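You operate a simulated robot arm through the tools that you are given. There is no shell and no other tool. Be economical: measure what you need, move in short steps, check, and stop when the job is done.

You are at the controls of a simulated two-armed robot. One attempt, no reset.

JOB
Open the spare carton, stand the white divider in it and clamp it.
Fine: both flaps up first, the clamp last; the carton stays in its corner.

It is judged by the outcome, as a careful person would: the job done as asked, and still so three seconds after it is handed in. It fails if anything else is knocked over, pushed out of place, dropped, spilled or broken.

ROBOT AND FRAMES
Two 7-joint arms with fingered hands on one trunk, on a base that drives. Base frame: it is fixed to the floor where the robot stands at the start and does not move with it; the origin is under the middle of the robot, x ahead of it, y to its left, z up. Readings come in mm, degrees, newtons and seconds.
The left shoulder is at the start at [30, 119, 1119], the right one opposite. Places, roughly: carton toggle clamp [500, -400, 900]; narrow carton [500, 1250, 500]; spare carton label side flap [500, -200, 1000]; spare carton plain side flap [600, -200, 1000]; wide carton [500, 1250, 1000]. Payload 3.8 kg a hand.
Tool frame (each hand has its own): the origin (TCP) lies between the finger pads and is the grasp point; the fingertips stand 25 mm ahead of it; z points along the fingers, y is the line along which they close. The gripper opens to 88 mm. The gripper's body begins 29 mm behind the TCP. The gripper is a hand of 4 fingers: y runs from the thumb to the fingers, the wrist lies at [-13, -106, -174] in the tool frame, and closing takes about 1.5 s.
Orientation is told as [roll, pitch, yaw] about the base's x, y, z axes, in that order, counted from this pose: with the fingers straight down and the wrist toward the robot, the tool's x, y and z point along [0, 1, 0], [1, 0, 0] and [0, 0, -1] of the base frame.

CONTROLS
- The arms move only by the tool drive_tool. It takes "left_series", "right_series" or both (then of equal length, played together; a hand with none holds still); each is a list that holds one entry, the list of rows, each a list of 6 numbers: the shift along the base's x, y, z in mm, then the turn, a rotation vector about the base's x, y, z in degrees. In form: [[[tx, ty, tz, ax, ay, az], ...]]. A call has 1 to 20 rows; each row is the pose to reach, as a shift and turn from the pose commanded when the call began. "left_gripper" and "right_gripper" are, for a hand that has rows, the closure, from 0 (fully open) to 1 (shut), set as the call begins (left out, the last holds). Each row takes 0.2 s and may step no farther than 50 mm and 8.6 degrees from the row before; otherwise, or with a gripper value out of range, the whole call is refused. Where a pose cannot be reached the arm comes as near as it can. A force on the tool above 40 N (or 10 N above the force at the start of the call, whichever is more), or a blocked arm, ends the call early, and 0.2 s more pass. The fingers move at their own pace (about 153 mm/s each) and stop on an object; they squeeze with about 27 N. The grip force told is the motor's: it shows also when the fingers shut on nothing. Time passes only in rows, and 0.2 s behind the last, so rows that repeat a pose let the fingers close. The reply holds the time, the measured pose of the TCP, the force on the tool along the base axes, the opening and the grip force, in the units named above and with some noise, with the torque about the TCP (base axes, N m) and any sound that the robot's microphone picked up.
- Cameras (640 x 400 px; columns grow to the right, rows downward): "scene" is now at [60.4, -3.4, 1671.3]; the picture's right is [-0.05, -1.00, 0.00], its down [-0.72, 0.04, -0.69] and it looks along [0.69, -0.04, -0.72] (base axes); focal length 263 px, centre (320, 200). "left" rides on the left gripper at [-64, -83, -98] in its tool frame; the picture's right is [-0.62, -0.37, 0.69], its down [0.71, -0.63, 0.30] and it looks along [0.32, 0.68, 0.65] (tool axes); focal length 265 px, centre (320, 200). "right" rides on the right gripper at [64, -83, -98] in its tool frame; the picture's right is [-0.62, 0.37, -0.69], its down [-0.71, -0.63, 0.30] and it looks along [-0.32, 0.68, 0.65] (tool axes); focal length 265 px, centre (320, 200). There is no depth. A picture from a camera that has moved, and an enlarged one, comes with that camera's place and axes in the base frame and with its lens.
- get_image(camera): a new picture of that camera. It takes no simulated time.
- move_column(by): slides the trunk up (or, below 0, down) by that many mm; the arms and the scene camera ride with it, the base frame stays. It gives what a move gives, with no picture.
- base_move(legs): drives the robot by 1 to 6 legs, each [ahead, left, turn to the left] in mm, mm and degrees, along the robot's own axes; the way and the turn of a leg run together, so that a leg with both is an arc; at most 1500 mm and 180 degrees a leg. The arms and the cameras ride along, it lands a little off, and it stops where it bumps. It gives what a move gives.
- set_grasp(shape, hand): the hand has 4 fingers and takes this shape, open, in about a second: jaw (thumb against the fingers, like two jaws); tri (thumb and two fingers); tip (a fingertip pinch); poke (one finger out to press); point (the index stretched); flat (the hand flat); cup (the hand cupped); fist (a fist). The gripper value then closes the fingers along that shape, each until it touches; the sizes above hold for jaw. It gives what a move gives, with no picture.
- pan_tilt(pan, tilt): turns the head with the scene camera to pan (to the left, within 120 degrees either way) and tilt (down, from -29 to 69), counted from straight ahead of the robot. It gives what a move gives.
- inspect(camera, box): a new picture of the part [left, top, right, bottom] of that camera's present view, enlarged. It takes no simulated time.
- finish_job(): hands the job in; it is judged then, once.

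Work in short steps. Places have to be worked out from the pictures, the camera data and where the tool is seen: move nearer, look again, correct. Check each grasp and each placing, and mend what went wrong. You have 120 turns and 88 pictures in all, those below and enlarged ones among them. Open the grippers and draw the arms clear of the work before you hand the job in, unless the task says otherwise; then end with one line.

The tools are called after "Call:" as a command line: name --argument value ..., lists and objects as JSON in quotes. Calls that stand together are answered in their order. drive_tool: Moves the arms, as the interface text tells. Its arguments: {"type":"object","properties":{"left_series":{"type":"array","items":{"type":"array","items":{"type":"array","items":{"type":"number"}}}},"left_gripper":{"type":"number"},"right_series":{"type":"array","items":{"type":"array","items":{"type":"array","items":{"type":"number"}}}},"right_gripper":{"type":"number"}},"required":[]} The other tools are called the same way: move_column (by) slides the trunk up or down; set_grasp (shape, hand) gives the hand a shape; base_move (legs) drives the base; pan_tilt (pan, tilt) turns the head that bears the scene camera; get_image (camera) takes a picture; inspect (camera, box) takes an enlarged picture of a part of a camera's view; finish_job () hands the job in.

At the start:

```text
t: 0.0
left_ee_pos: [534.6, 65.9, 1308.5]
left_tcp_rot: [0.0, -0.1, 0.0]
left_force: [0.5, -0.9, 0.0]
left_moment: [0.0, -0.04, 0.01]
left_gripper_width: 87.6
left_gripper_force: 0.0
left_shape: jaw
right_ee_pos: [402.0, -246.0, 1380.2]
right_tcp_rot: [0.0, 0.0, -0.1]
right_force: [0.4, 0.5, -0.9]
right_moment: [0.0, 0.01, 0.02]
right_gripper_width: 88.0
right_gripper_force: 0.1
right_shape: jaw
trunk travel left (down, up): [-275.0, 315.0]
robot x, y, heading: [-2.8, 0.7, 0.2]
head pan, tilt: [-3.1, 46.2]
```

scene: 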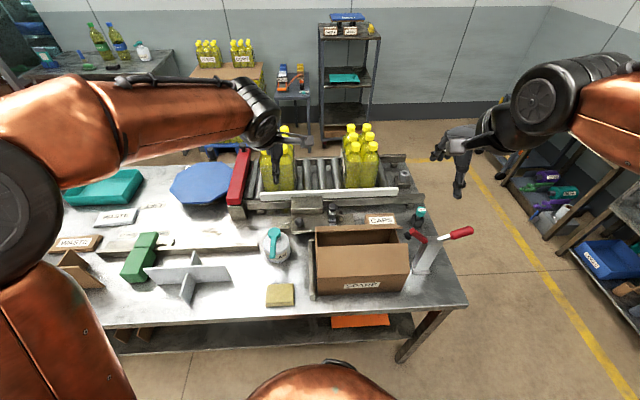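
right: 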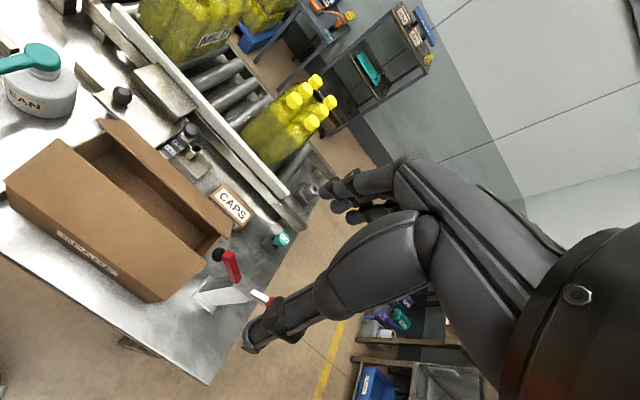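
left: 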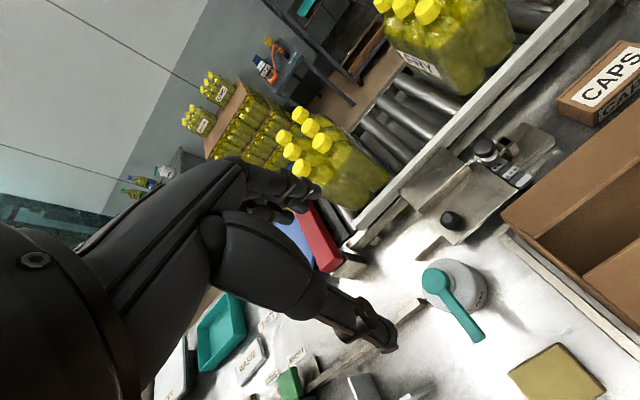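

The spare carton sits at the table's right corner with the toggle clamp to its right and the white cross divider to its left. I look closer at the carton and at the divider.

Call:
inspect --camera "scene" --box '[260, 190, 480, 328]'

Call:
inspect --camera "scene" --box '[50, 190, 270, 328]'

Call:
inspect --camera "right" --box '[0, 110, 300, 310]'

```text
2.90 times, centred on (370, 259) of scene
camera zoom: at [60.4, -3.4, 1671.3], right [-0.05, -1.0, 0.0], down [-0.72, 0.04, -0.69], along [0.69, -0.04, -0.72], focal length 762 px, centre (175, 29)
```

zoom: 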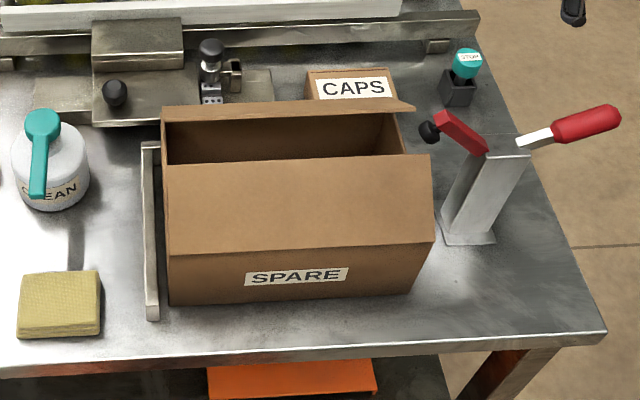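

```text
2.90 times, centred on (160, 259) of scene
camera zoom: at [60.4, -3.4, 1671.3], right [-0.05, -1.0, 0.0], down [-0.72, 0.04, -0.69], along [0.69, -0.04, -0.72], focal length 762 px, centre (784, 29)
```

zoom: 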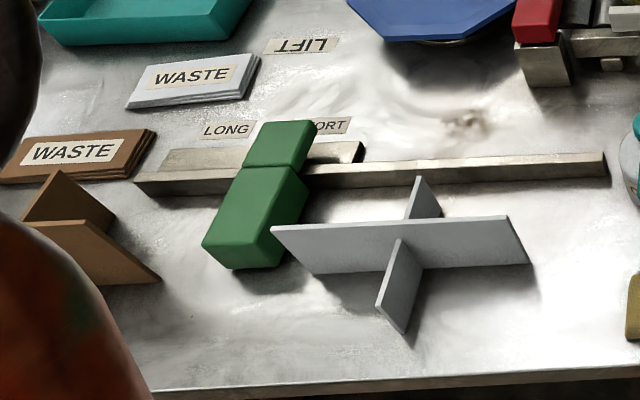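

```text
2.00 times, centred on (150, 210) of right
camera zoom: at [319.9, -183.6, 1480.8], right [0.37, -0.62, 0.69], down [-0.63, -0.71, -0.3], along [0.68, -0.32, -0.65], focal length 531 px, centre (660, 180)
```

zoom: 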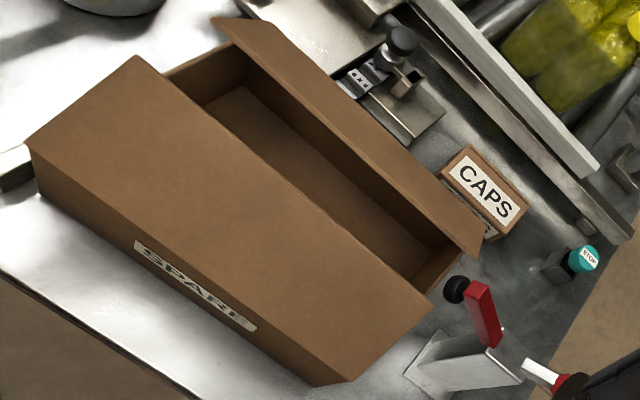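

From the two views: table z≈860; carton spans x≈419–581, y≈-282…-16, rim ≈975, both flaps leaning inward ~45°. I bring the right hand, closed, above the gap for a closer look.

Call:
drive_tool --right_series '[[[16, 16, -38, 0, 0, 0], [32, 32, -76, 0, 0, 0], [48, 48, -114, 0, 0, 0], [64, 64, -152, 0, 0, 0], [80, 80, -190, 0, 0, 0], [98, 96, -230, 0, 0, 0], [98, 96, -230, 0, 0, 0]]]' --right_gripper 1

Call:
get_image --camera "scene"

Call:
get_image --camera "right"

```text
t: 1.6
left_ee_pos: [533.4, 66.4, 1308.8]
left_tcp_rot: [-0.1, 0.0, 0.1]
left_force: [-0.7, -0.3, -1.2]
left_moment: [-0.02, -0.01, 0.01]
left_gripper_width: 87.6
left_gripper_force: 0.0
left_shape: jaw
right_ee_pos: [503.1, -152.5, 1152.6]
right_tcp_rot: [0.0, -0.1, 0.0]
right_force: [-0.7, 0.6, 0.9]
right_moment: [0.03, 0.0, -0.02]
right_gripper_width: 0.0
right_gripper_force: 27.0
right_shape: jaw
trunk travel left (down, up): [-275.0, 315.0]
robot x, y, heading: [0.4, 0.6, -0.2]
head pan, tilt: [-3.1, 46.2]
```

```text
81 pictures are left
camera scene: at [59.2, -3.8, 1671.4], right [-0.05, -1.0, 0.0], down [-0.72, 0.04, -0.69], along [0.69, -0.04, -0.72], focal length 263 px, centre (320, 200)
```

scene: 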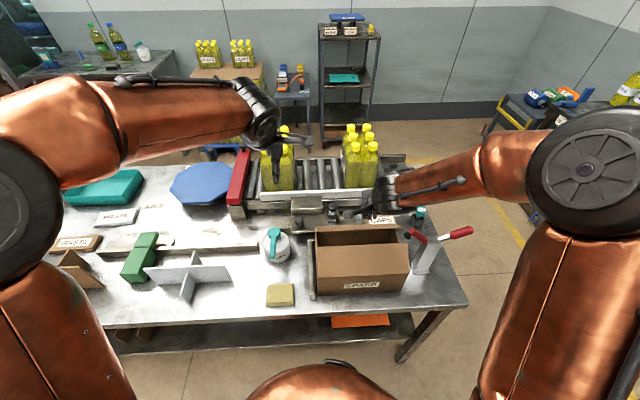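

```text
80 pictures are left
camera right: at [419.5, -89.1, 1250.8], right [0.37, -0.62, 0.69], down [-0.63, -0.71, -0.3], along [0.68, -0.32, -0.65], focal length 265 px, centre (320, 200)
```

right: 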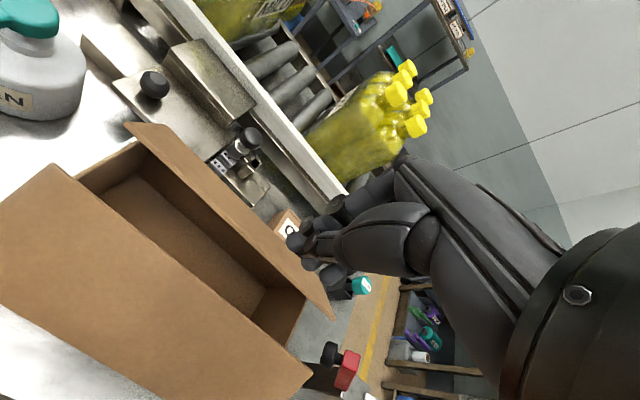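

The flap edges are at about x≈490, z≈1020 (near) and x≈545, z≈1035 (far). I lower the closed fingers through the ~55 mm gap at x≈517.

Call:
drive_tool --right_series '[[[16, 0, -40, 0, 0, 0], [16, 0, -80, 0, 0, 0], [16, 0, -100, 0, 0, 0], [16, 0, -120, 0, 0, 0]]]' --right_gripper 1

Call:
get_image --camera "scene"

Call:
get_image --camera "right"

```text
t: 2.6
left_ee_pos: [534.9, 65.4, 1308.4]
left_tcp_rot: [-0.1, 0.0, 0.0]
left_force: [0.8, -0.6, 1.0]
left_moment: [0.04, 0.01, 0.02]
left_gripper_width: 87.4
left_gripper_force: 0.0
left_shape: jaw
right_ee_pos: [517.0, -150.4, 1032.5]
right_tcp_rot: [0.1, 0.0, 0.1]
right_force: [-1.1, 0.3, 1.1]
right_moment: [0.01, 0.03, -0.01]
right_gripper_width: 0.2
right_gripper_force: 27.1
right_shape: jaw
trunk travel left (down, up): [-275.0, 315.0]
robot x, y, heading: [-0.8, 3.4, 0.1]
head pan, tilt: [-3.1, 46.2]
```

```text
79 pictures are left
camera scene: at [60.1, -4.0, 1671.3], right [-0.05, -1.0, 0.0], down [-0.72, 0.04, -0.69], along [0.69, -0.04, -0.72], focal length 263 px, centre (320, 200)
```

scene: 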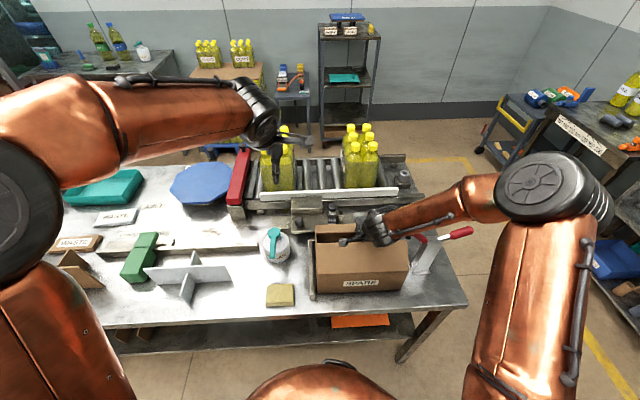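

```text
78 pictures are left
camera right: at [433.7, -87.6, 1130.5], right [0.37, -0.62, 0.69], down [-0.63, -0.71, -0.31], along [0.68, -0.32, -0.65], focal length 265 px, centre (320, 200)
```

right: 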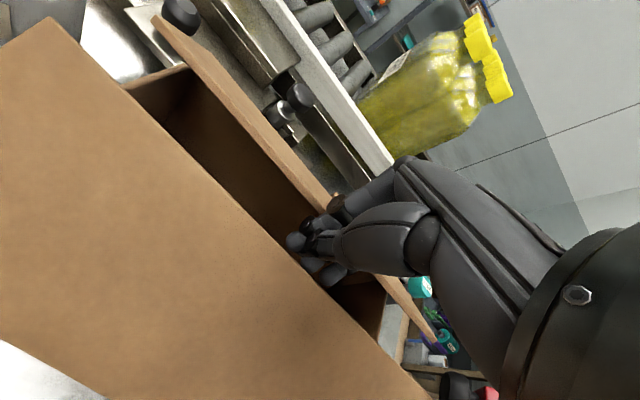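

The fingertips are in the gap with no contact. Now I sweep toward the robot to raise the near (label) flap, rising slightly.

Call:
drive_tool --right_series '[[[-15, 0, 0, 0, 0, 0], [-30, 0, 2, 0, 0, 0], [-45, 0, 5, 0, 0, 0], [-60, 0, 8, 0, 0, 0]]]' --right_gripper 1

Call:
get_image --camera "right"

Call:
inspect --camera "scene" --box '[260, 190, 480, 328]'

```text
t: 3.6
left_ee_pos: [533.2, 65.5, 1309.0]
left_tcp_rot: [0.0, -0.1, 0.0]
left_force: [-0.7, -0.4, -0.2]
left_moment: [-0.01, -0.05, -0.01]
left_gripper_width: 87.5
left_gripper_force: 0.1
left_shape: jaw
right_ee_pos: [458.6, -153.6, 1040.8]
right_tcp_rot: [0.0, 0.0, -0.1]
right_force: [1.6, 0.1, 1.4]
right_moment: [0.02, 0.0, 0.0]
right_gripper_width: 0.0
right_gripper_force: 27.4
right_shape: jaw
trunk travel left (down, up): [-275.0, 315.0]
robot x, y, heading: [-0.4, -1.4, 0.0]
head pan, tilt: [-3.1, 46.2]
```

```text
77 pictures are left
camera right: at [375.0, -90.2, 1139.2], right [0.37, -0.62, 0.69], down [-0.63, -0.71, -0.3], along [0.68, -0.33, -0.65], focal length 265 px, centre (320, 200)
```

right: 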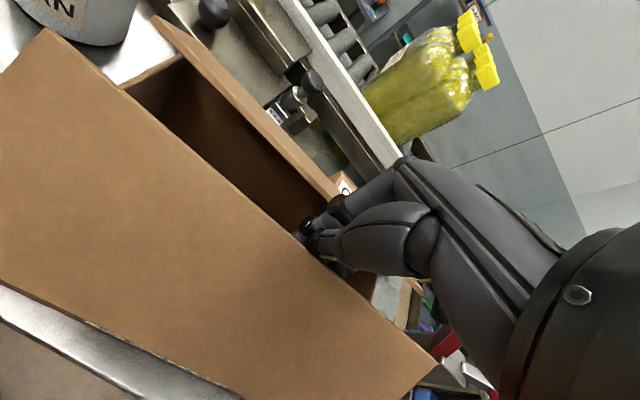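

```text
2.90 times, centred on (370, 259) of scene
camera zoom: at [60.2, -3.6, 1671.3], right [-0.05, -1.0, 0.0], down [-0.72, 0.04, -0.69], along [0.69, -0.04, -0.72], focal length 762 px, centre (175, 29)
```

zoom: 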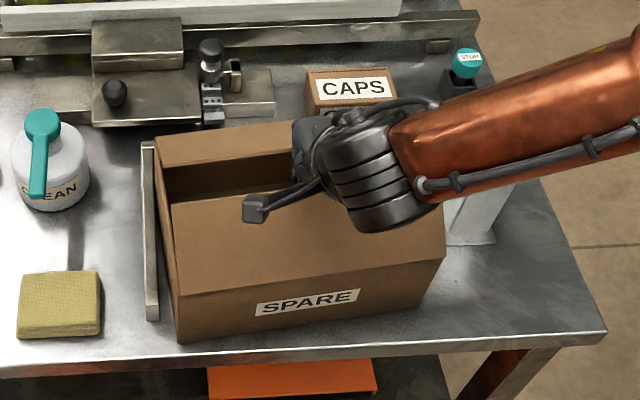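

The carton slid and turned a little instead of the flap lifting (only ~1.6 N), so it needs holding. I back the right hand off and up, to see the carton clearly, then plan to hold its left end wall with the left hand.

Call:
drive_tool --right_series '[[[15, 0, 0, 0, 0, 0], [25, 0, 20, 0, 0, 0], [25, 0, 65, 0, 0, 0], [25, 0, 110, 0, 0, 0], [25, -20, 150, 0, 0, 0], [25, -60, 170, 0, 0, 0], [25, -105, 190, 0, 0, 0], [25, -150, 200, 0, 0, 0]]]' --right_gripper 1

Call:
inspect --camera "scene" --box '[260, 190, 480, 328]'

Call:
get_image --camera "right"

```text
t: 5.4
left_ee_pos: [533.4, 64.8, 1307.6]
left_tcp_rot: [0.0, 0.0, 0.1]
left_force: [0.1, 0.4, -0.4]
left_moment: [0.02, -0.01, 0.01]
left_gripper_width: 87.7
left_gripper_force: 0.1
left_shape: jaw
right_ee_pos: [478.9, -302.4, 1241.6]
right_tcp_rot: [0.0, -0.1, -0.1]
right_force: [0.2, -0.6, -0.3]
right_moment: [-0.01, 0.01, 0.04]
right_gripper_width: 0.0
right_gripper_force: 27.3
right_shape: jaw
trunk travel left (down, up): [-275.0, 315.0]
robot x, y, heading: [-1.3, -1.2, 0.2]
head pan, tilt: [-3.1, 46.2]
```

```text
2.90 times, centred on (370, 259) of scene
camera zoom: at [60.1, -4.4, 1671.3], right [-0.05, -1.0, 0.0], down [-0.72, 0.04, -0.69], along [0.69, -0.04, -0.72], focal length 762 px, centre (175, 29)
```

zoom: 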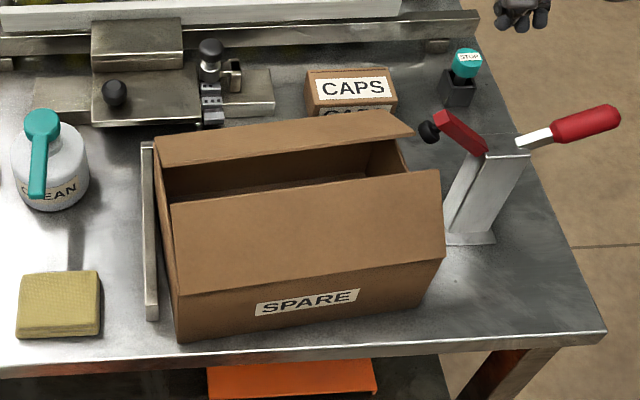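

```text
74 pictures are left
camera right: at [395.9, -239.9, 1340.1], right [0.37, -0.62, 0.69], down [-0.63, -0.71, -0.31], along [0.68, -0.32, -0.65], focal length 265 px, centre (320, 200)
```

right: 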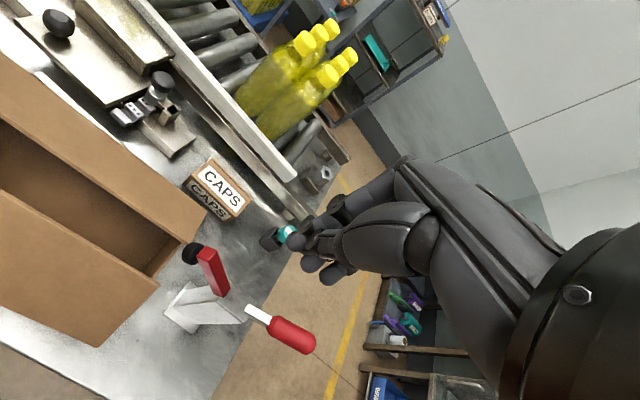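

The carton is now about 35 mm nearer and turned ~4.6°. I bring the left hand, yawed about -86° (wrist to the left), above the left end wall for a look with its own camera.

Call:
drive_tool --left_series '[[[-5, 3, -10, 0, 0, -8], [-10, 3, -20, 0, 0, -16], [-15, 3, -30, 0, 0, -24], [-20, 3, -40, 0, 0, -32], [-25, 3, -50, 0, 0, -40], [-30, 0, -60, 0, 0, -48], [-35, -5, -80, 0, 0, -56], [-40, -10, -100, 0, 0, -64], [-45, -20, -120, 0, 0, -72], [-50, -30, -135, 0, 0, -80], [-54, -40, -150, 0, 0, -86], [-54, -40, -150, 0, 0, -86]]]' --left_gripper 0.45

Call:
get_image --camera "left"

Call:
get_image --camera "scene"

```text
t: 8.0
left_ee_pos: [480.8, 26.4, 1157.9]
left_tcp_rot: [0.0, 0.0, -86.1]
left_force: [-0.1, 0.7, 0.3]
left_moment: [-0.01, 0.02, 0.01]
left_gripper_width: 48.8
left_gripper_force: 0.0
left_shape: jaw
right_ee_pos: [479.0, -301.4, 1241.0]
right_tcp_rot: [-0.1, 0.1, -0.1]
right_force: [-0.3, -0.6, -0.9]
right_moment: [0.0, -0.02, 0.02]
right_gripper_width: 0.0
right_gripper_force: 26.8
right_shape: jaw
trunk travel left (down, up): [-275.0, 315.0]
robot x, y, heading: [-3.5, 0.3, -0.1]
head pan, tilt: [-3.1, 46.2]
```

```text
73 pictures are left
camera left: at [410.0, 105.3, 1256.0], right [-0.64, 0.33, -0.69], down [0.67, 0.68, -0.3], along [0.37, -0.66, -0.65], focal length 265 px, centre (320, 200)
```

left: 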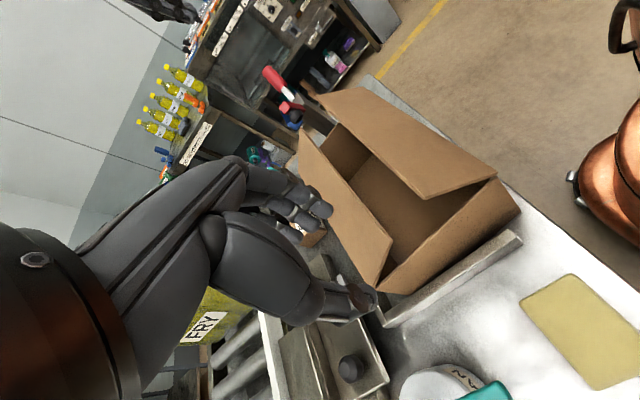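

```text
72 pictures are left
camera scene: at [60.0, -3.2, 1671.3], right [-0.05, -1.0, 0.0], down [-0.72, 0.04, -0.69], along [0.69, -0.04, -0.72], focal length 263 px, centre (320, 200)
```

scene: 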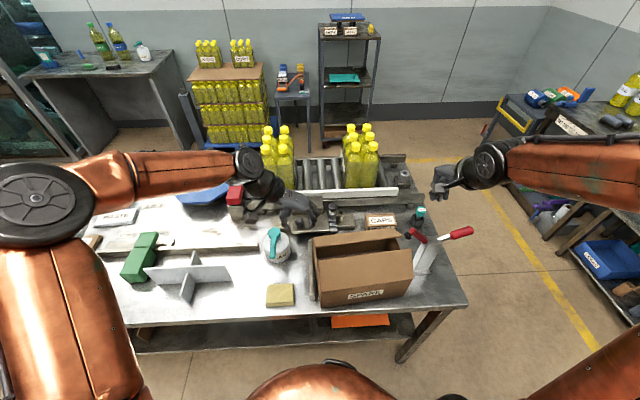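

I zoom on the carton's left end in this view to get the wall rim and flap edges.

Call:
inspect --camera "left" --box '[280, 60, 540, 340]'

```text
1.43 times, centred on (410, 200) of left
camera zoom: at [410.0, 105.3, 1256.0], right [-0.64, 0.33, -0.69], down [0.67, 0.68, -0.3], along [0.37, -0.66, -0.65], focal length 379 px, centre (191, 200)
```

zoom: 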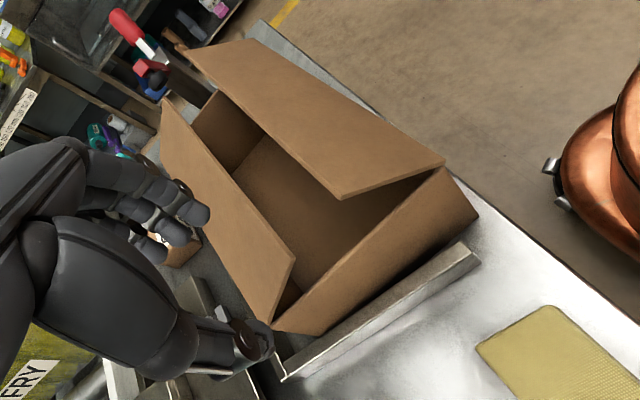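

Geometry now: near flap tip ≈(437, z1041), far flap tip ≈(485, z1032), and an L-shaped rail backs the carton at its left and far sides. Pushing the far flap away first seats the carton back into the corner; I bring the right hand into the gap at y≈-120.

Call:
drive_tool --right_series '[[[-2, 45, -20, 0, 0, 0], [-4, 90, -40, 0, 0, 0], [-6, 135, -60, 0, 0, 0], [-8, 180, -80, 0, 0, 0], [-8, 181, -125, 0, 0, 0], [-8, 181, -165, 0, 0, 0], [-8, 181, -190, 0, 0, 0], [-8, 181, -211, 0, 0, 0]]]' --right_gripper 1

Call:
get_image --camera "left"

```text
t: 9.8
left_ee_pos: [480.8, 26.3, 1158.2]
left_tcp_rot: [0.1, 0.0, -86.0]
left_force: [-0.6, 0.3, -0.9]
left_moment: [0.0, -0.01, 0.01]
left_gripper_width: 48.9
left_gripper_force: 0.0
left_shape: jaw
right_ee_pos: [474.2, -121.4, 1028.9]
right_tcp_rot: [0.1, 0.0, 0.0]
right_force: [-0.1, 0.0, -0.2]
right_moment: [-0.01, 0.02, 0.01]
right_gripper_width: 0.0
right_gripper_force: 27.0
right_shape: jaw
trunk travel left (down, up): [-275.0, 315.0]
robot x, y, heading: [2.3, -2.5, 0.0]
head pan, tilt: [-3.1, 46.2]
```

```text
70 pictures are left
camera left: at [410.7, 104.6, 1255.8], right [-0.64, 0.32, -0.69], down [0.67, 0.68, -0.3], along [0.37, -0.66, -0.65], focal length 265 px, centre (320, 200)
```

left: 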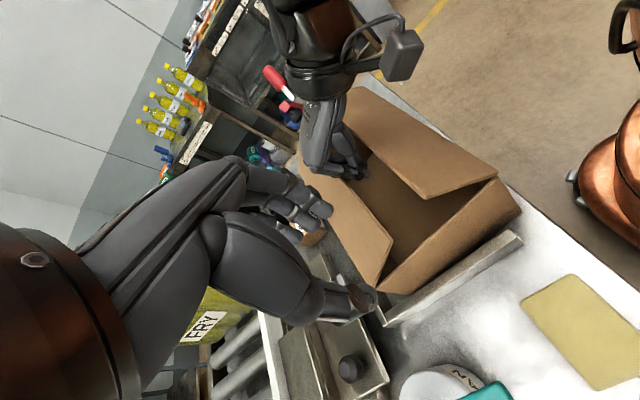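

Fingers are in the gap. I push away from the robot in small steps and check.

Call:
drive_tool --right_series '[[[12, 0, 0, 0, 0, 0], [24, 0, 0, 0, 0, 0], [36, 0, 0, 0, 0, 0], [48, 0, 2, 0, 0, 0], [60, 0, 4, 0, 0, 0]]]' --right_gripper 1

Call:
get_image --camera "left"

Call:
inspect --camera "scene" --box '[260, 190, 480, 328]'

```text
t: 11.0
left_ee_pos: [479.5, 27.3, 1157.5]
left_tcp_rot: [0.1, 0.0, -86.0]
left_force: [0.1, 0.5, -1.1]
left_moment: [0.01, -0.02, 0.01]
left_gripper_width: 49.0
left_gripper_force: 0.0
left_shape: jaw
right_ee_pos: [532.8, -118.1, 1033.7]
right_tcp_rot: [0.0, -0.1, 0.0]
right_force: [-4.4, -1.9, 3.7]
right_moment: [-0.01, -0.07, -0.05]
right_gripper_width: 0.2
right_gripper_force: 27.4
right_shape: jaw
trunk travel left (down, up): [-275.0, 315.0]
robot x, y, heading: [4.3, -1.9, 0.1]
head pan, tilt: [-3.1, 46.2]
```

```text
69 pictures are left
camera left: at [409.7, 105.0, 1256.1], right [-0.64, 0.32, -0.69], down [0.67, 0.68, -0.3], along [0.37, -0.66, -0.65], focal length 265 px, centre (320, 200)
```

left: 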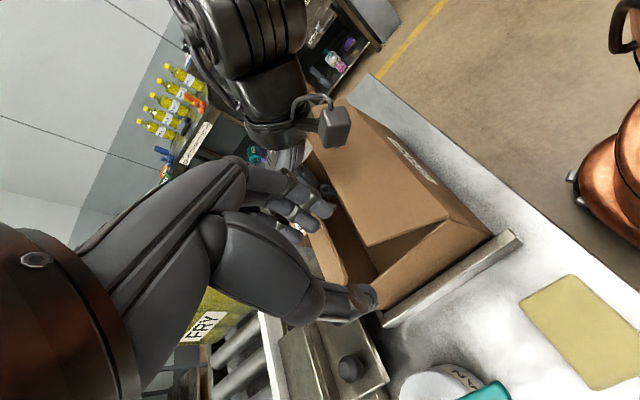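

```text
2.90 times, centred on (370, 259) of scene
camera zoom: at [59.8, -3.5, 1671.3], right [-0.06, -1.0, 0.0], down [-0.72, 0.04, -0.69], along [0.69, -0.04, -0.72], focal length 762 px, centre (175, 29)
```

zoom: 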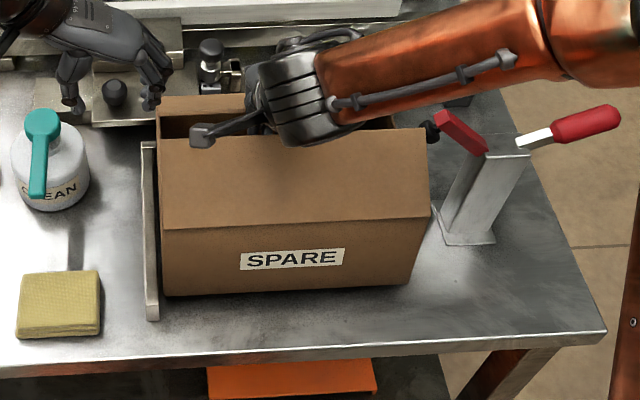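

The carton is tipping back instead of the flap opening (4.4 N) — the hinges are stiff, so it must be gripped. I back off slowly so that it settles down.

Call:
drive_tool --right_series '[[[-6, 0, 0, 0, 0, 0], [-12, 0, 0, 0, 0, 0], [-18, 0, 0, 0, 0, 0], [-24, 0, 0, 0, 0, 0], [-30, 0, 0, 0, 0, 0]]]' --right_gripper 1

Call:
get_image --camera "left"

Call:
inspect --camera "scene" --box '[260, 190, 480, 328]'

```text
t: 12.2
left_ee_pos: [480.4, 27.5, 1157.2]
left_tcp_rot: [0.0, 0.1, -86.0]
left_force: [0.7, 0.0, -0.2]
left_moment: [0.0, -0.02, 0.02]
left_gripper_width: 49.1
left_gripper_force: 0.3
left_shape: jaw
right_ee_pos: [503.1, -119.5, 1033.3]
right_tcp_rot: [0.0, 0.0, 0.0]
right_force: [0.2, -0.6, -0.7]
right_moment: [0.0, 0.01, 0.01]
right_gripper_width: 0.0
right_gripper_force: 27.2
right_shape: jaw
trunk travel left (down, up): [-275.0, 315.0]
robot x, y, heading: [-1.1, -2.1, 0.2]
head pan, tilt: [-3.1, 46.2]
```

```text
67 pictures are left
camera left: at [410.3, 105.1, 1255.9], right [-0.64, 0.32, -0.69], down [0.67, 0.68, -0.3], along [0.37, -0.66, -0.65], focal length 265 px, centre (320, 200)
```

left: 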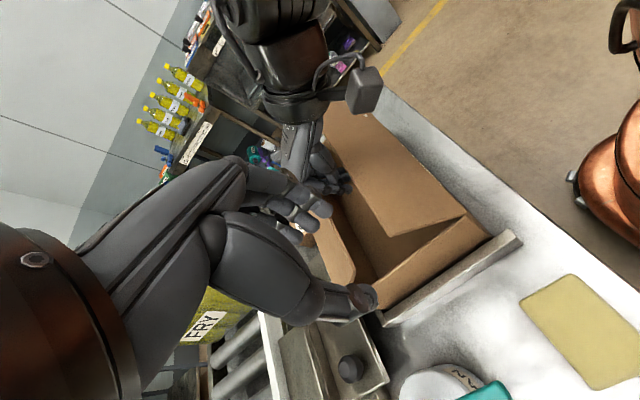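

```text
2.90 times, centred on (370, 259) of scene
camera zoom: at [60.6, -3.4, 1671.3], right [-0.05, -1.0, 0.0], down [-0.72, 0.04, -0.69], along [0.69, -0.04, -0.72], focal length 762 px, centre (175, 29)
```

zoom: 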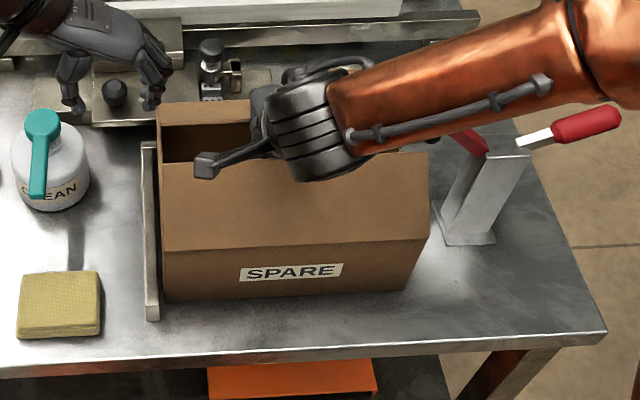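

The carton is seated back in its corner (near bottom corners match the start). I shift the right hand along the gap to the right and move the left hand over the left end wall at x≈520, yaw -90.

Call:
drive_tool --right_series '[[[6, -15, 0, 0, 0, 0], [10, -30, 0, 0, 0, 0], [12, -45, 0, 0, 0, 0], [12, -60, 0, 0, 0, 0], [12, -60, 0, 0, 0, 0]]]' --left_series '[[[10, -10, -10, 0, 0, -1], [20, -20, -20, 0, 0, -2], [30, -33, -40, 0, 0, -3], [40, -45, -60, 0, 0, -4], [40, -45, -80, 0, 0, -4]]]' --left_gripper 0.45 --right_gripper 1

Call:
get_image --camera "left"

Call:
inspect --camera "scene" --box '[260, 190, 480, 328]'

```text
t: 13.4
left_ee_pos: [520.6, -18.5, 1078.7]
left_tcp_rot: [0.0, 0.0, -90.0]
left_force: [0.0, 0.3, 0.9]
left_moment: [0.03, 0.0, 0.0]
left_gripper_width: 48.9
left_gripper_force: 0.1
left_shape: jaw
right_ee_pos: [514.8, -177.1, 1032.3]
right_tcp_rot: [-0.1, 0.0, 0.0]
right_force: [1.1, 0.1, -0.8]
right_moment: [-0.02, 0.0, 0.0]
right_gripper_width: 0.2
right_gripper_force: 27.0
right_shape: jaw
trunk travel left (down, up): [-275.0, 315.0]
robot x, y, heading: [-0.5, 1.6, 0.0]
head pan, tilt: [-3.1, 46.2]
```

```text
65 pictures are left
camera left: at [456.0, 65.1, 1177.2], right [-0.62, 0.37, -0.69], down [0.71, 0.63, -0.3], along [0.32, -0.68, -0.65], focal length 265 px, centre (320, 200)
```

left: 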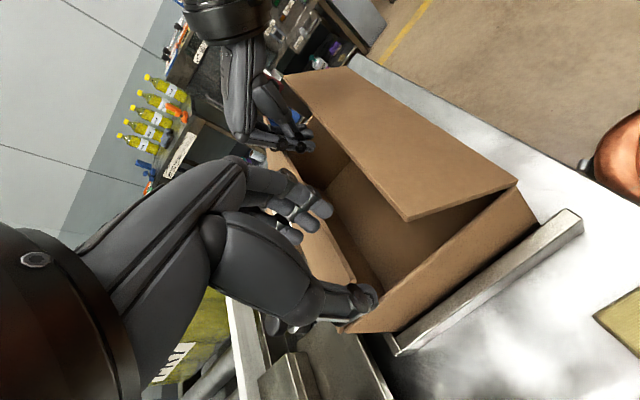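

```text
2.90 times, centred on (370, 259) of scene
camera zoom: at [60.6, -2.4, 1671.3], right [-0.05, -1.0, 0.0], down [-0.72, 0.04, -0.69], along [0.69, -0.04, -0.72], focal length 762 px, centre (175, 29)
```

zoom: 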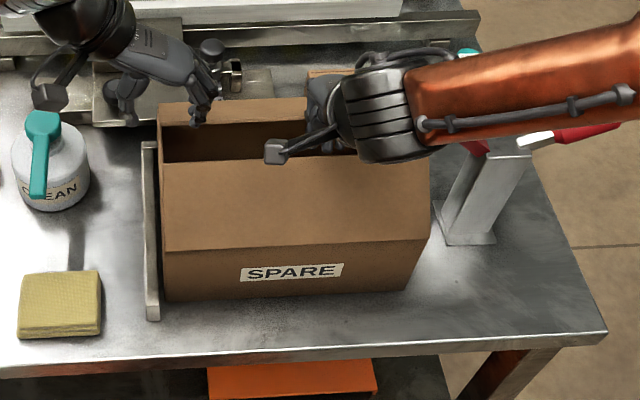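

Gap at the left end is x≈484–536 and the wall is at y≈-15. I shift to x≈511 and lower the open jaw over the wall rim to z≈980.

Call:
drive_tool --left_series '[[[-9, 2, -25, 0, 0, 0], [-9, 2, -50, 0, 0, 0], [-9, 2, -70, 0, 0, 0], [-9, 2, -85, 0, 0, 0], [-9, 2, -98, 0, 0, 0]]]' --left_gripper 0.45

Call:
get_image --camera "left"

Call:
inspect --camera "scene" --box '[260, 190, 480, 328]'

```text
t: 14.6
left_ee_pos: [510.1, -18.4, 980.4]
left_tcp_rot: [0.1, 0.0, -90.0]
left_force: [-12.9, -0.8, 9.1]
left_moment: [-0.35, -0.23, -0.52]
left_gripper_width: 49.2
left_gripper_force: 0.0
left_shape: jaw
right_ee_pos: [512.8, -177.5, 1033.0]
right_tcp_rot: [0.0, -0.1, -0.1]
right_force: [1.7, 0.4, 0.8]
right_moment: [0.0, 0.06, 0.0]
right_gripper_width: 0.0
right_gripper_force: 26.9
right_shape: jaw
trunk travel left (down, up): [-275.0, 315.0]
robot x, y, heading: [0.3, -3.2, 0.2]
head pan, tilt: [-3.1, 46.2]
```

```text
63 pictures are left
camera left: at [445.0, 65.6, 1080.3], right [-0.62, 0.37, -0.69], down [0.72, 0.63, -0.3], along [0.32, -0.68, -0.65], focal length 265 px, centre (320, 200)
```

left: 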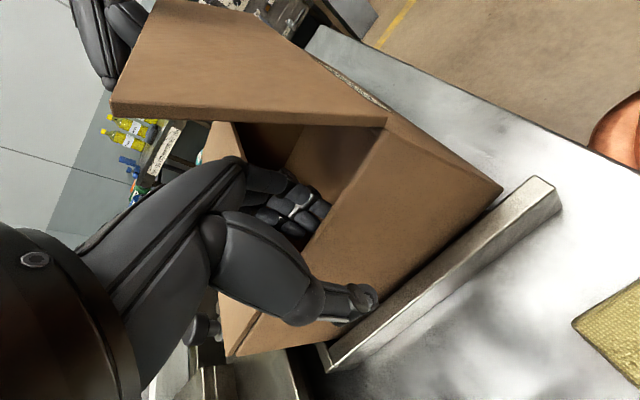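

```text
2.90 times, centred on (370, 259) of scene
camera zoom: at [57.7, -3.3, 1671.4], right [-0.05, -1.0, 0.0], down [-0.72, 0.04, -0.69], along [0.69, -0.04, -0.72], focal length 762 px, centre (175, 29)
```

zoom: 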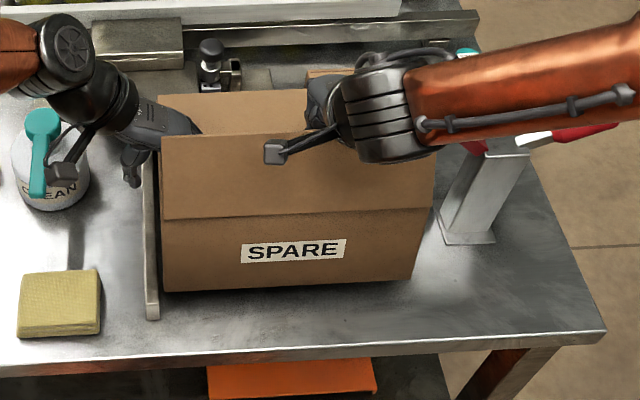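

The body wedges on the far flap (13 N in x) and tips the carton a little. I ease the hand a few mm toward the robot to relieve this before gripping.

Call:
drive_tool --left_series '[[[-4, 2, 0, 0, 0, 0], [-8, 3, 0, 0, 0, 0], [-12, 3, 0, 0, 0, 0], [-12, 3, 0, 0, 0, 0]]]' --left_gripper 0.45

Call:
get_image --camera "left"

```text
t: 15.6
left_ee_pos: [499.8, -11.6, 980.3]
left_tcp_rot: [0.0, 0.1, -89.9]
left_force: [-2.6, -0.3, 0.0]
left_moment: [0.06, -0.01, -0.11]
left_gripper_width: 48.9
left_gripper_force: 0.1
left_shape: jaw
right_ee_pos: [515.3, -178.0, 1031.7]
right_tcp_rot: [0.0, 0.1, 0.0]
right_force: [0.6, 0.4, -0.2]
right_moment: [0.04, -0.01, -0.04]
right_gripper_width: 0.0
right_gripper_force: 26.7
right_shape: jaw
trunk travel left (down, up): [-275.0, 315.0]
robot x, y, heading: [0.3, 2.0, -0.0]
head pan, tilt: [-3.1, 46.2]
```

```text
61 pictures are left
camera left: at [434.8, 70.3, 1079.3], right [-0.62, 0.37, -0.69], down [0.71, 0.63, -0.3], along [0.33, -0.68, -0.65], focal length 265 px, centre (320, 200)
```

left: 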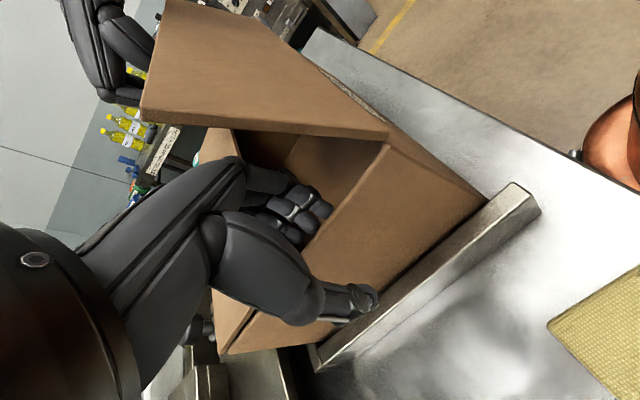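

Force fell to -2.6 N but the near side still looks ~6° raised. I ease a bit further toward the robot.

Call:
drive_tool --left_series '[[[-4, 0, 0, 0, 0, 0], [-8, 0, 0, 0, 0, 0], [-10, 0, 0, 0, 0, 0], [-10, 0, 0, 0, 0, 0]]]' --left_gripper 0.45

Call:
get_image --camera "left"

Call:
inspect --camera "scene" --box '[260, 190, 480, 328]'

```text
t: 16.6
left_ee_pos: [488.7, -12.7, 981.0]
left_tcp_rot: [-0.1, 0.0, -90.1]
left_force: [-2.0, 0.8, 0.7]
left_moment: [0.0, 0.04, -0.1]
left_gripper_width: 49.0
left_gripper_force: 0.0
left_shape: jaw
right_ee_pos: [514.9, -178.5, 1031.3]
right_tcp_rot: [0.0, 0.0, 0.0]
right_force: [-0.7, -0.8, 1.3]
right_moment: [0.02, 0.05, 0.0]
right_gripper_width: 0.1
right_gripper_force: 26.9
right_shape: jaw
trunk travel left (down, up): [-275.0, 315.0]
robot x, y, heading: [0.6, -1.0, -0.0]
head pan, tilt: [-3.1, 46.2]
```

```text
60 pictures are left
camera left: at [424.0, 70.5, 1079.1], right [-0.62, 0.37, -0.69], down [0.71, 0.63, -0.3], along [0.32, -0.68, -0.65], focal length 265 px, centre (320, 200)
```

left: 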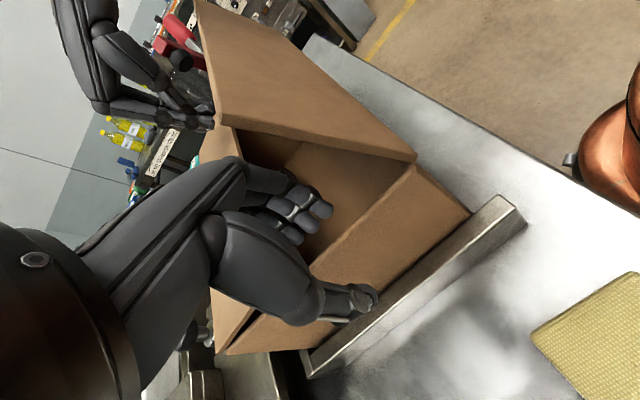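

```text
2.90 times, centred on (370, 259) of scene
camera zoom: at [60.1, -3.3, 1671.3], right [-0.05, -1.0, 0.0], down [-0.72, 0.04, -0.69], along [0.69, -0.04, -0.72], focal length 762 px, centre (175, 29)
```

zoom: 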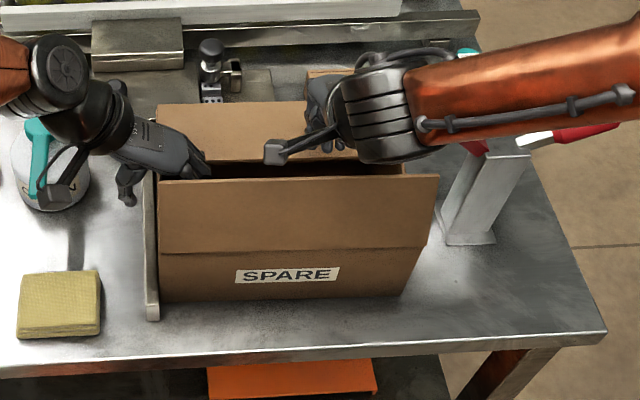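

The carton sits flat again and both flaps have opened further. Now I close the left jaw on the end wall.

Call:
drive_tool --left_series '[[[0, 0, 0, 0, 0, 0], [0, 0, 0, 0, 0, 0], [0, 0, 0, 0, 0, 0], [0, 0, 0, 0, 0, 0]]]' --left_gripper 1

Call:
inspect --camera "scene" --box '[260, 190, 480, 328]'

Call:
get_image --camera "left"

```text
t: 17.6
left_ee_pos: [488.8, -13.1, 979.7]
left_tcp_rot: [0.0, -0.1, -89.9]
left_force: [-2.4, -0.7, 0.4]
left_moment: [0.03, -0.03, -0.15]
left_gripper_width: 0.0
left_gripper_force: 26.8
left_shape: jaw
right_ee_pos: [514.3, -177.7, 1031.1]
right_tcp_rot: [0.0, 0.0, 0.0]
right_force: [-0.3, 0.1, 0.4]
right_moment: [-0.02, 0.0, -0.01]
right_gripper_width: 0.0
right_gripper_force: 27.0
right_shape: jaw
trunk travel left (down, up): [-275.0, 315.0]
robot x, y, heading: [-0.1, 2.8, -0.0]
head pan, tilt: [-3.1, 46.2]
```

```text
2.90 times, centred on (370, 259) of scene
camera zoom: at [60.1, -3.3, 1671.3], right [-0.05, -1.0, 0.0], down [-0.72, 0.04, -0.69], along [0.69, -0.04, -0.72], focal length 762 px, centre (175, 29)
```

zoom: 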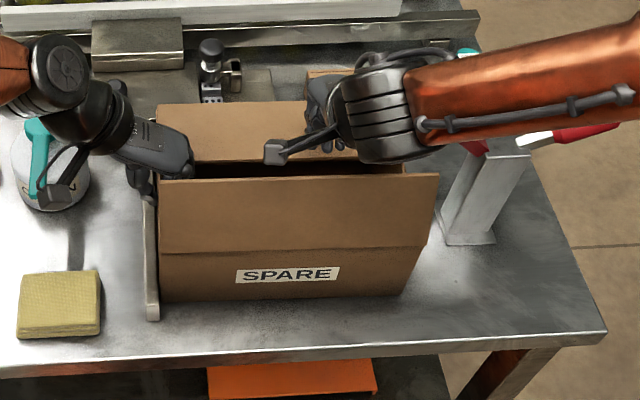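

```text
57 pictures are left
camera left: at [424.0, 70.5, 1079.1], right [-0.62, 0.37, -0.69], down [0.71, 0.63, -0.3], along [0.32, -0.68, -0.65], focal length 265 px, centre (320, 200)
```

left: 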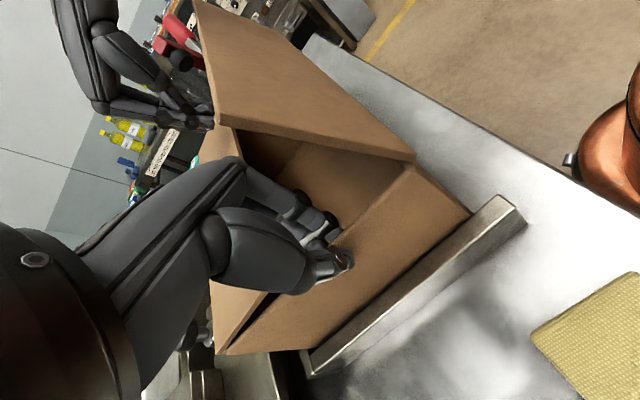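

The jaw shut on nothing (width 0) – the tips are above the rim. I reopen, go 20 mm lower and close again.

Call:
drive_tool --left_series '[[[0, 0, 0, 0, 0, 0], [0, 0, 0, 0, 0, 0], [0, 0, -5, 0, 0, 0], [0, 0, -12, 0, 0, 0], [0, 0, -20, 0, 0, 0]]]' --left_gripper 0.45

Call:
drive_tool --left_series '[[[0, 0, 0, 0, 0, 0], [0, 0, 0, 0, 0, 0], [0, 0, 0, 0, 0, 0], [0, 0, 0, 0, 0, 0]]]' --left_gripper 1

Call:
get_image --camera "left"

```text
t: 18.8
left_ee_pos: [487.5, -14.3, 961.3]
left_tcp_rot: [0.0, 0.1, -90.0]
left_force: [-2.8, 1.7, 2.3]
left_moment: [-0.12, -0.12, -0.06]
left_gripper_width: 47.8
left_gripper_force: 0.0
left_shape: jaw
right_ee_pos: [515.0, -177.8, 1031.5]
right_tcp_rot: [0.1, -0.1, 0.1]
right_force: [-0.1, -0.6, 0.6]
right_moment: [0.0, -0.04, -0.02]
right_gripper_width: 0.0
right_gripper_force: 27.5
right_shape: jaw
trunk travel left (down, up): [-275.0, 315.0]
robot x, y, heading: [0.5, -0.2, 0.1]
head pan, tilt: [-3.1, 46.2]
```

```text
t: 19.8
left_ee_pos: [488.3, -13.2, 959.5]
left_tcp_rot: [0.0, 0.1, -90.1]
left_force: [-3.6, 0.2, 0.9]
left_moment: [0.05, -0.14, -0.22]
left_gripper_width: 0.2
left_gripper_force: 27.0
left_shape: jaw
right_ee_pos: [515.1, -177.2, 1031.1]
right_tcp_rot: [0.0, 0.0, -0.1]
right_force: [0.1, 0.3, 0.7]
right_moment: [0.02, -0.01, 0.02]
right_gripper_width: 0.0
right_gripper_force: 27.0
right_shape: jaw
trunk travel left (down, up): [-275.0, 315.0]
robot x, y, heading: [-1.2, -0.9, 0.1]
head pan, tilt: [-3.1, 46.2]
```

```text
56 pictures are left
camera left: at [423.5, 69.1, 1058.4], right [-0.62, 0.37, -0.69], down [0.71, 0.63, -0.3], along [0.32, -0.68, -0.65], focal length 265 px, centre (320, 200)
```

left: 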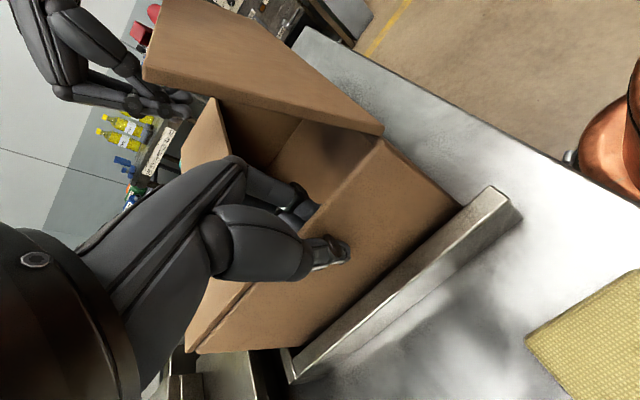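

Thumb outside and fingers inside now straddle the thin wall. With it held, I sweep the near flap toward the robot with the right hand in steps.

Call:
drive_tool --right_series '[[[-15, 0, 2, 0, 0, 0], [-30, 0, 4, 0, 0, 0], [-42, 0, 7, 0, 0, 0], [-54, 0, 10, 0, 0, 0], [-66, 0, 12, 0, 0, 0]]]' --right_gripper 1

Call:
get_image --camera "scene"

Call:
get_image --camera "left"

```text
t: 21.0
left_ee_pos: [488.9, -14.2, 960.3]
left_tcp_rot: [0.0, 0.0, -89.9]
left_force: [-3.3, -0.1, 1.0]
left_moment: [0.11, -0.16, -0.26]
left_gripper_width: 0.0
left_gripper_force: 26.7
left_shape: jaw
right_ee_pos: [448.4, -177.7, 1045.0]
right_tcp_rot: [0.1, 0.0, 0.0]
right_force: [-0.2, 0.3, 0.1]
right_moment: [0.01, -0.01, -0.02]
right_gripper_width: 0.1
right_gripper_force: 26.9
right_shape: jaw
trunk travel left (down, up): [-275.0, 315.0]
robot x, y, heading: [0.6, 1.7, 0.2]
head pan, tilt: [-3.1, 46.2]
```

```text
55 pictures are left
camera scene: at [59.7, -3.4, 1671.3], right [-0.05, -1.0, 0.0], down [-0.72, 0.04, -0.69], along [0.69, -0.04, -0.72], focal length 263 px, centre (320, 200)
```

scene: 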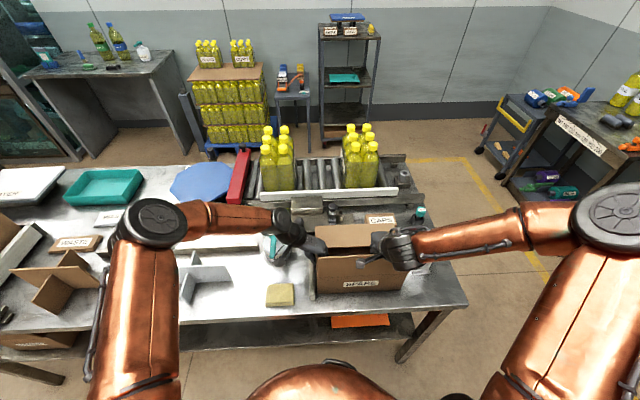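

```text
54 pictures are left
camera left: at [423.5, 69.0, 1058.5], right [-0.62, 0.37, -0.69], down [0.71, 0.63, -0.3], along [0.32, -0.68, -0.65], focal length 265 px, centre (320, 200)
```

left: 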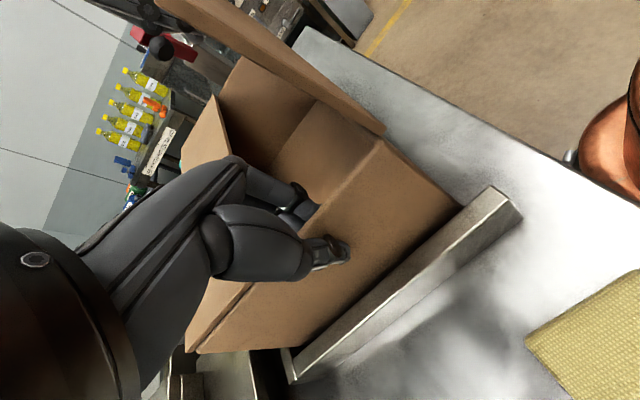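

The near flap swings up nicely with the carton held. I continue to just past vertical.

Call:
drive_tool --right_series '[[[-10, 0, 2, 0, 0, 0], [-20, 0, 3, 0, 0, 0], [-30, 0, 4, 0, 0, 0], [-36, 0, 4, 0, 0, 0], [-36, 0, 4, 0, 0, 0]]]' --right_gripper 1

Call:
get_image --camera "left"

```text
t: 22.2
left_ee_pos: [488.4, -14.3, 959.0]
left_tcp_rot: [-0.2, -0.1, -90.1]
left_force: [-10.0, -5.5, 0.2]
left_moment: [0.05, -0.25, -0.56]
left_gripper_width: 0.0
left_gripper_force: 26.9
left_shape: jaw
right_ee_pos: [412.8, -178.0, 1048.8]
right_tcp_rot: [0.0, 0.0, 0.2]
right_force: [8.8, 6.0, 1.4]
right_moment: [0.06, -0.13, 0.04]
right_gripper_width: 0.3
right_gripper_force: 26.8
right_shape: jaw
trunk travel left (down, up): [-275.0, 315.0]
robot x, y, heading: [-0.6, -1.7, -0.1]
head pan, tilt: [-3.1, 46.2]
```

```text
53 pictures are left
camera left: at [423.4, 68.5, 1058.4], right [-0.62, 0.37, -0.69], down [0.72, 0.63, -0.31], along [0.32, -0.69, -0.65], focal length 265 px, centre (320, 200)
```

left: 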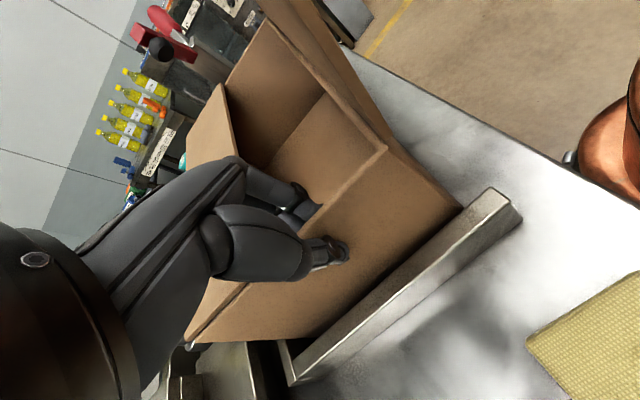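

The near flap went past vertical (with 9 N at the end). I back the finger off and see whether it stays.

Call:
drive_tool --right_series '[[[15, 0, 0, 0, 0, 0], [40, 0, 0, 0, 0, 0], [80, 0, 10, 0, 0, 0], [80, 0, 10, 0, 0, 0]]]' --right_gripper 1

Call:
get_image --camera "left"

Call:
get_image --camera "scene"

```text
t: 23.2
left_ee_pos: [489.5, -15.1, 960.5]
left_tcp_rot: [0.0, 0.1, -90.0]
left_force: [-6.2, -1.8, 3.3]
left_moment: [0.04, -0.25, -0.39]
left_gripper_width: 0.2
left_gripper_force: 26.5
left_shape: jaw
right_ee_pos: [493.8, -181.0, 1059.7]
right_tcp_rot: [0.2, 0.0, 0.1]
right_force: [-0.1, -0.2, 0.2]
right_moment: [0.02, 0.03, 0.01]
right_gripper_width: 0.0
right_gripper_force: 26.5
right_shape: jaw
trunk travel left (down, up): [-275.0, 315.0]
robot x, y, heading: [-2.0, -0.4, 0.1]
head pan, tilt: [-3.1, 46.2]
```

```text
52 pictures are left
camera left: at [423.2, 68.4, 1058.8], right [-0.62, 0.37, -0.69], down [0.71, 0.63, -0.3], along [0.33, -0.68, -0.65], focal length 265 px, centre (320, 200)
```

left: 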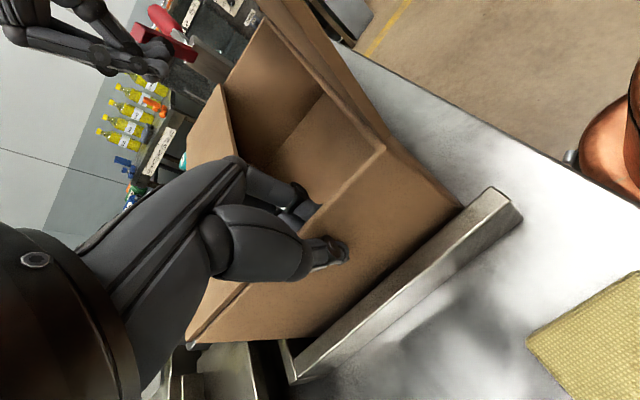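

```text
51 pictures are left
camera scene: at [59.0, -4.2, 1671.3], right [-0.05, -1.0, 0.0], down [-0.72, 0.04, -0.69], along [0.69, -0.04, -0.72], focal length 263 px, centre (320, 200)
```

scene: 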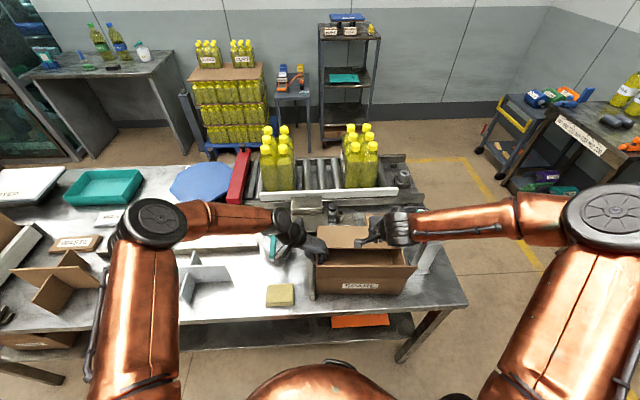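

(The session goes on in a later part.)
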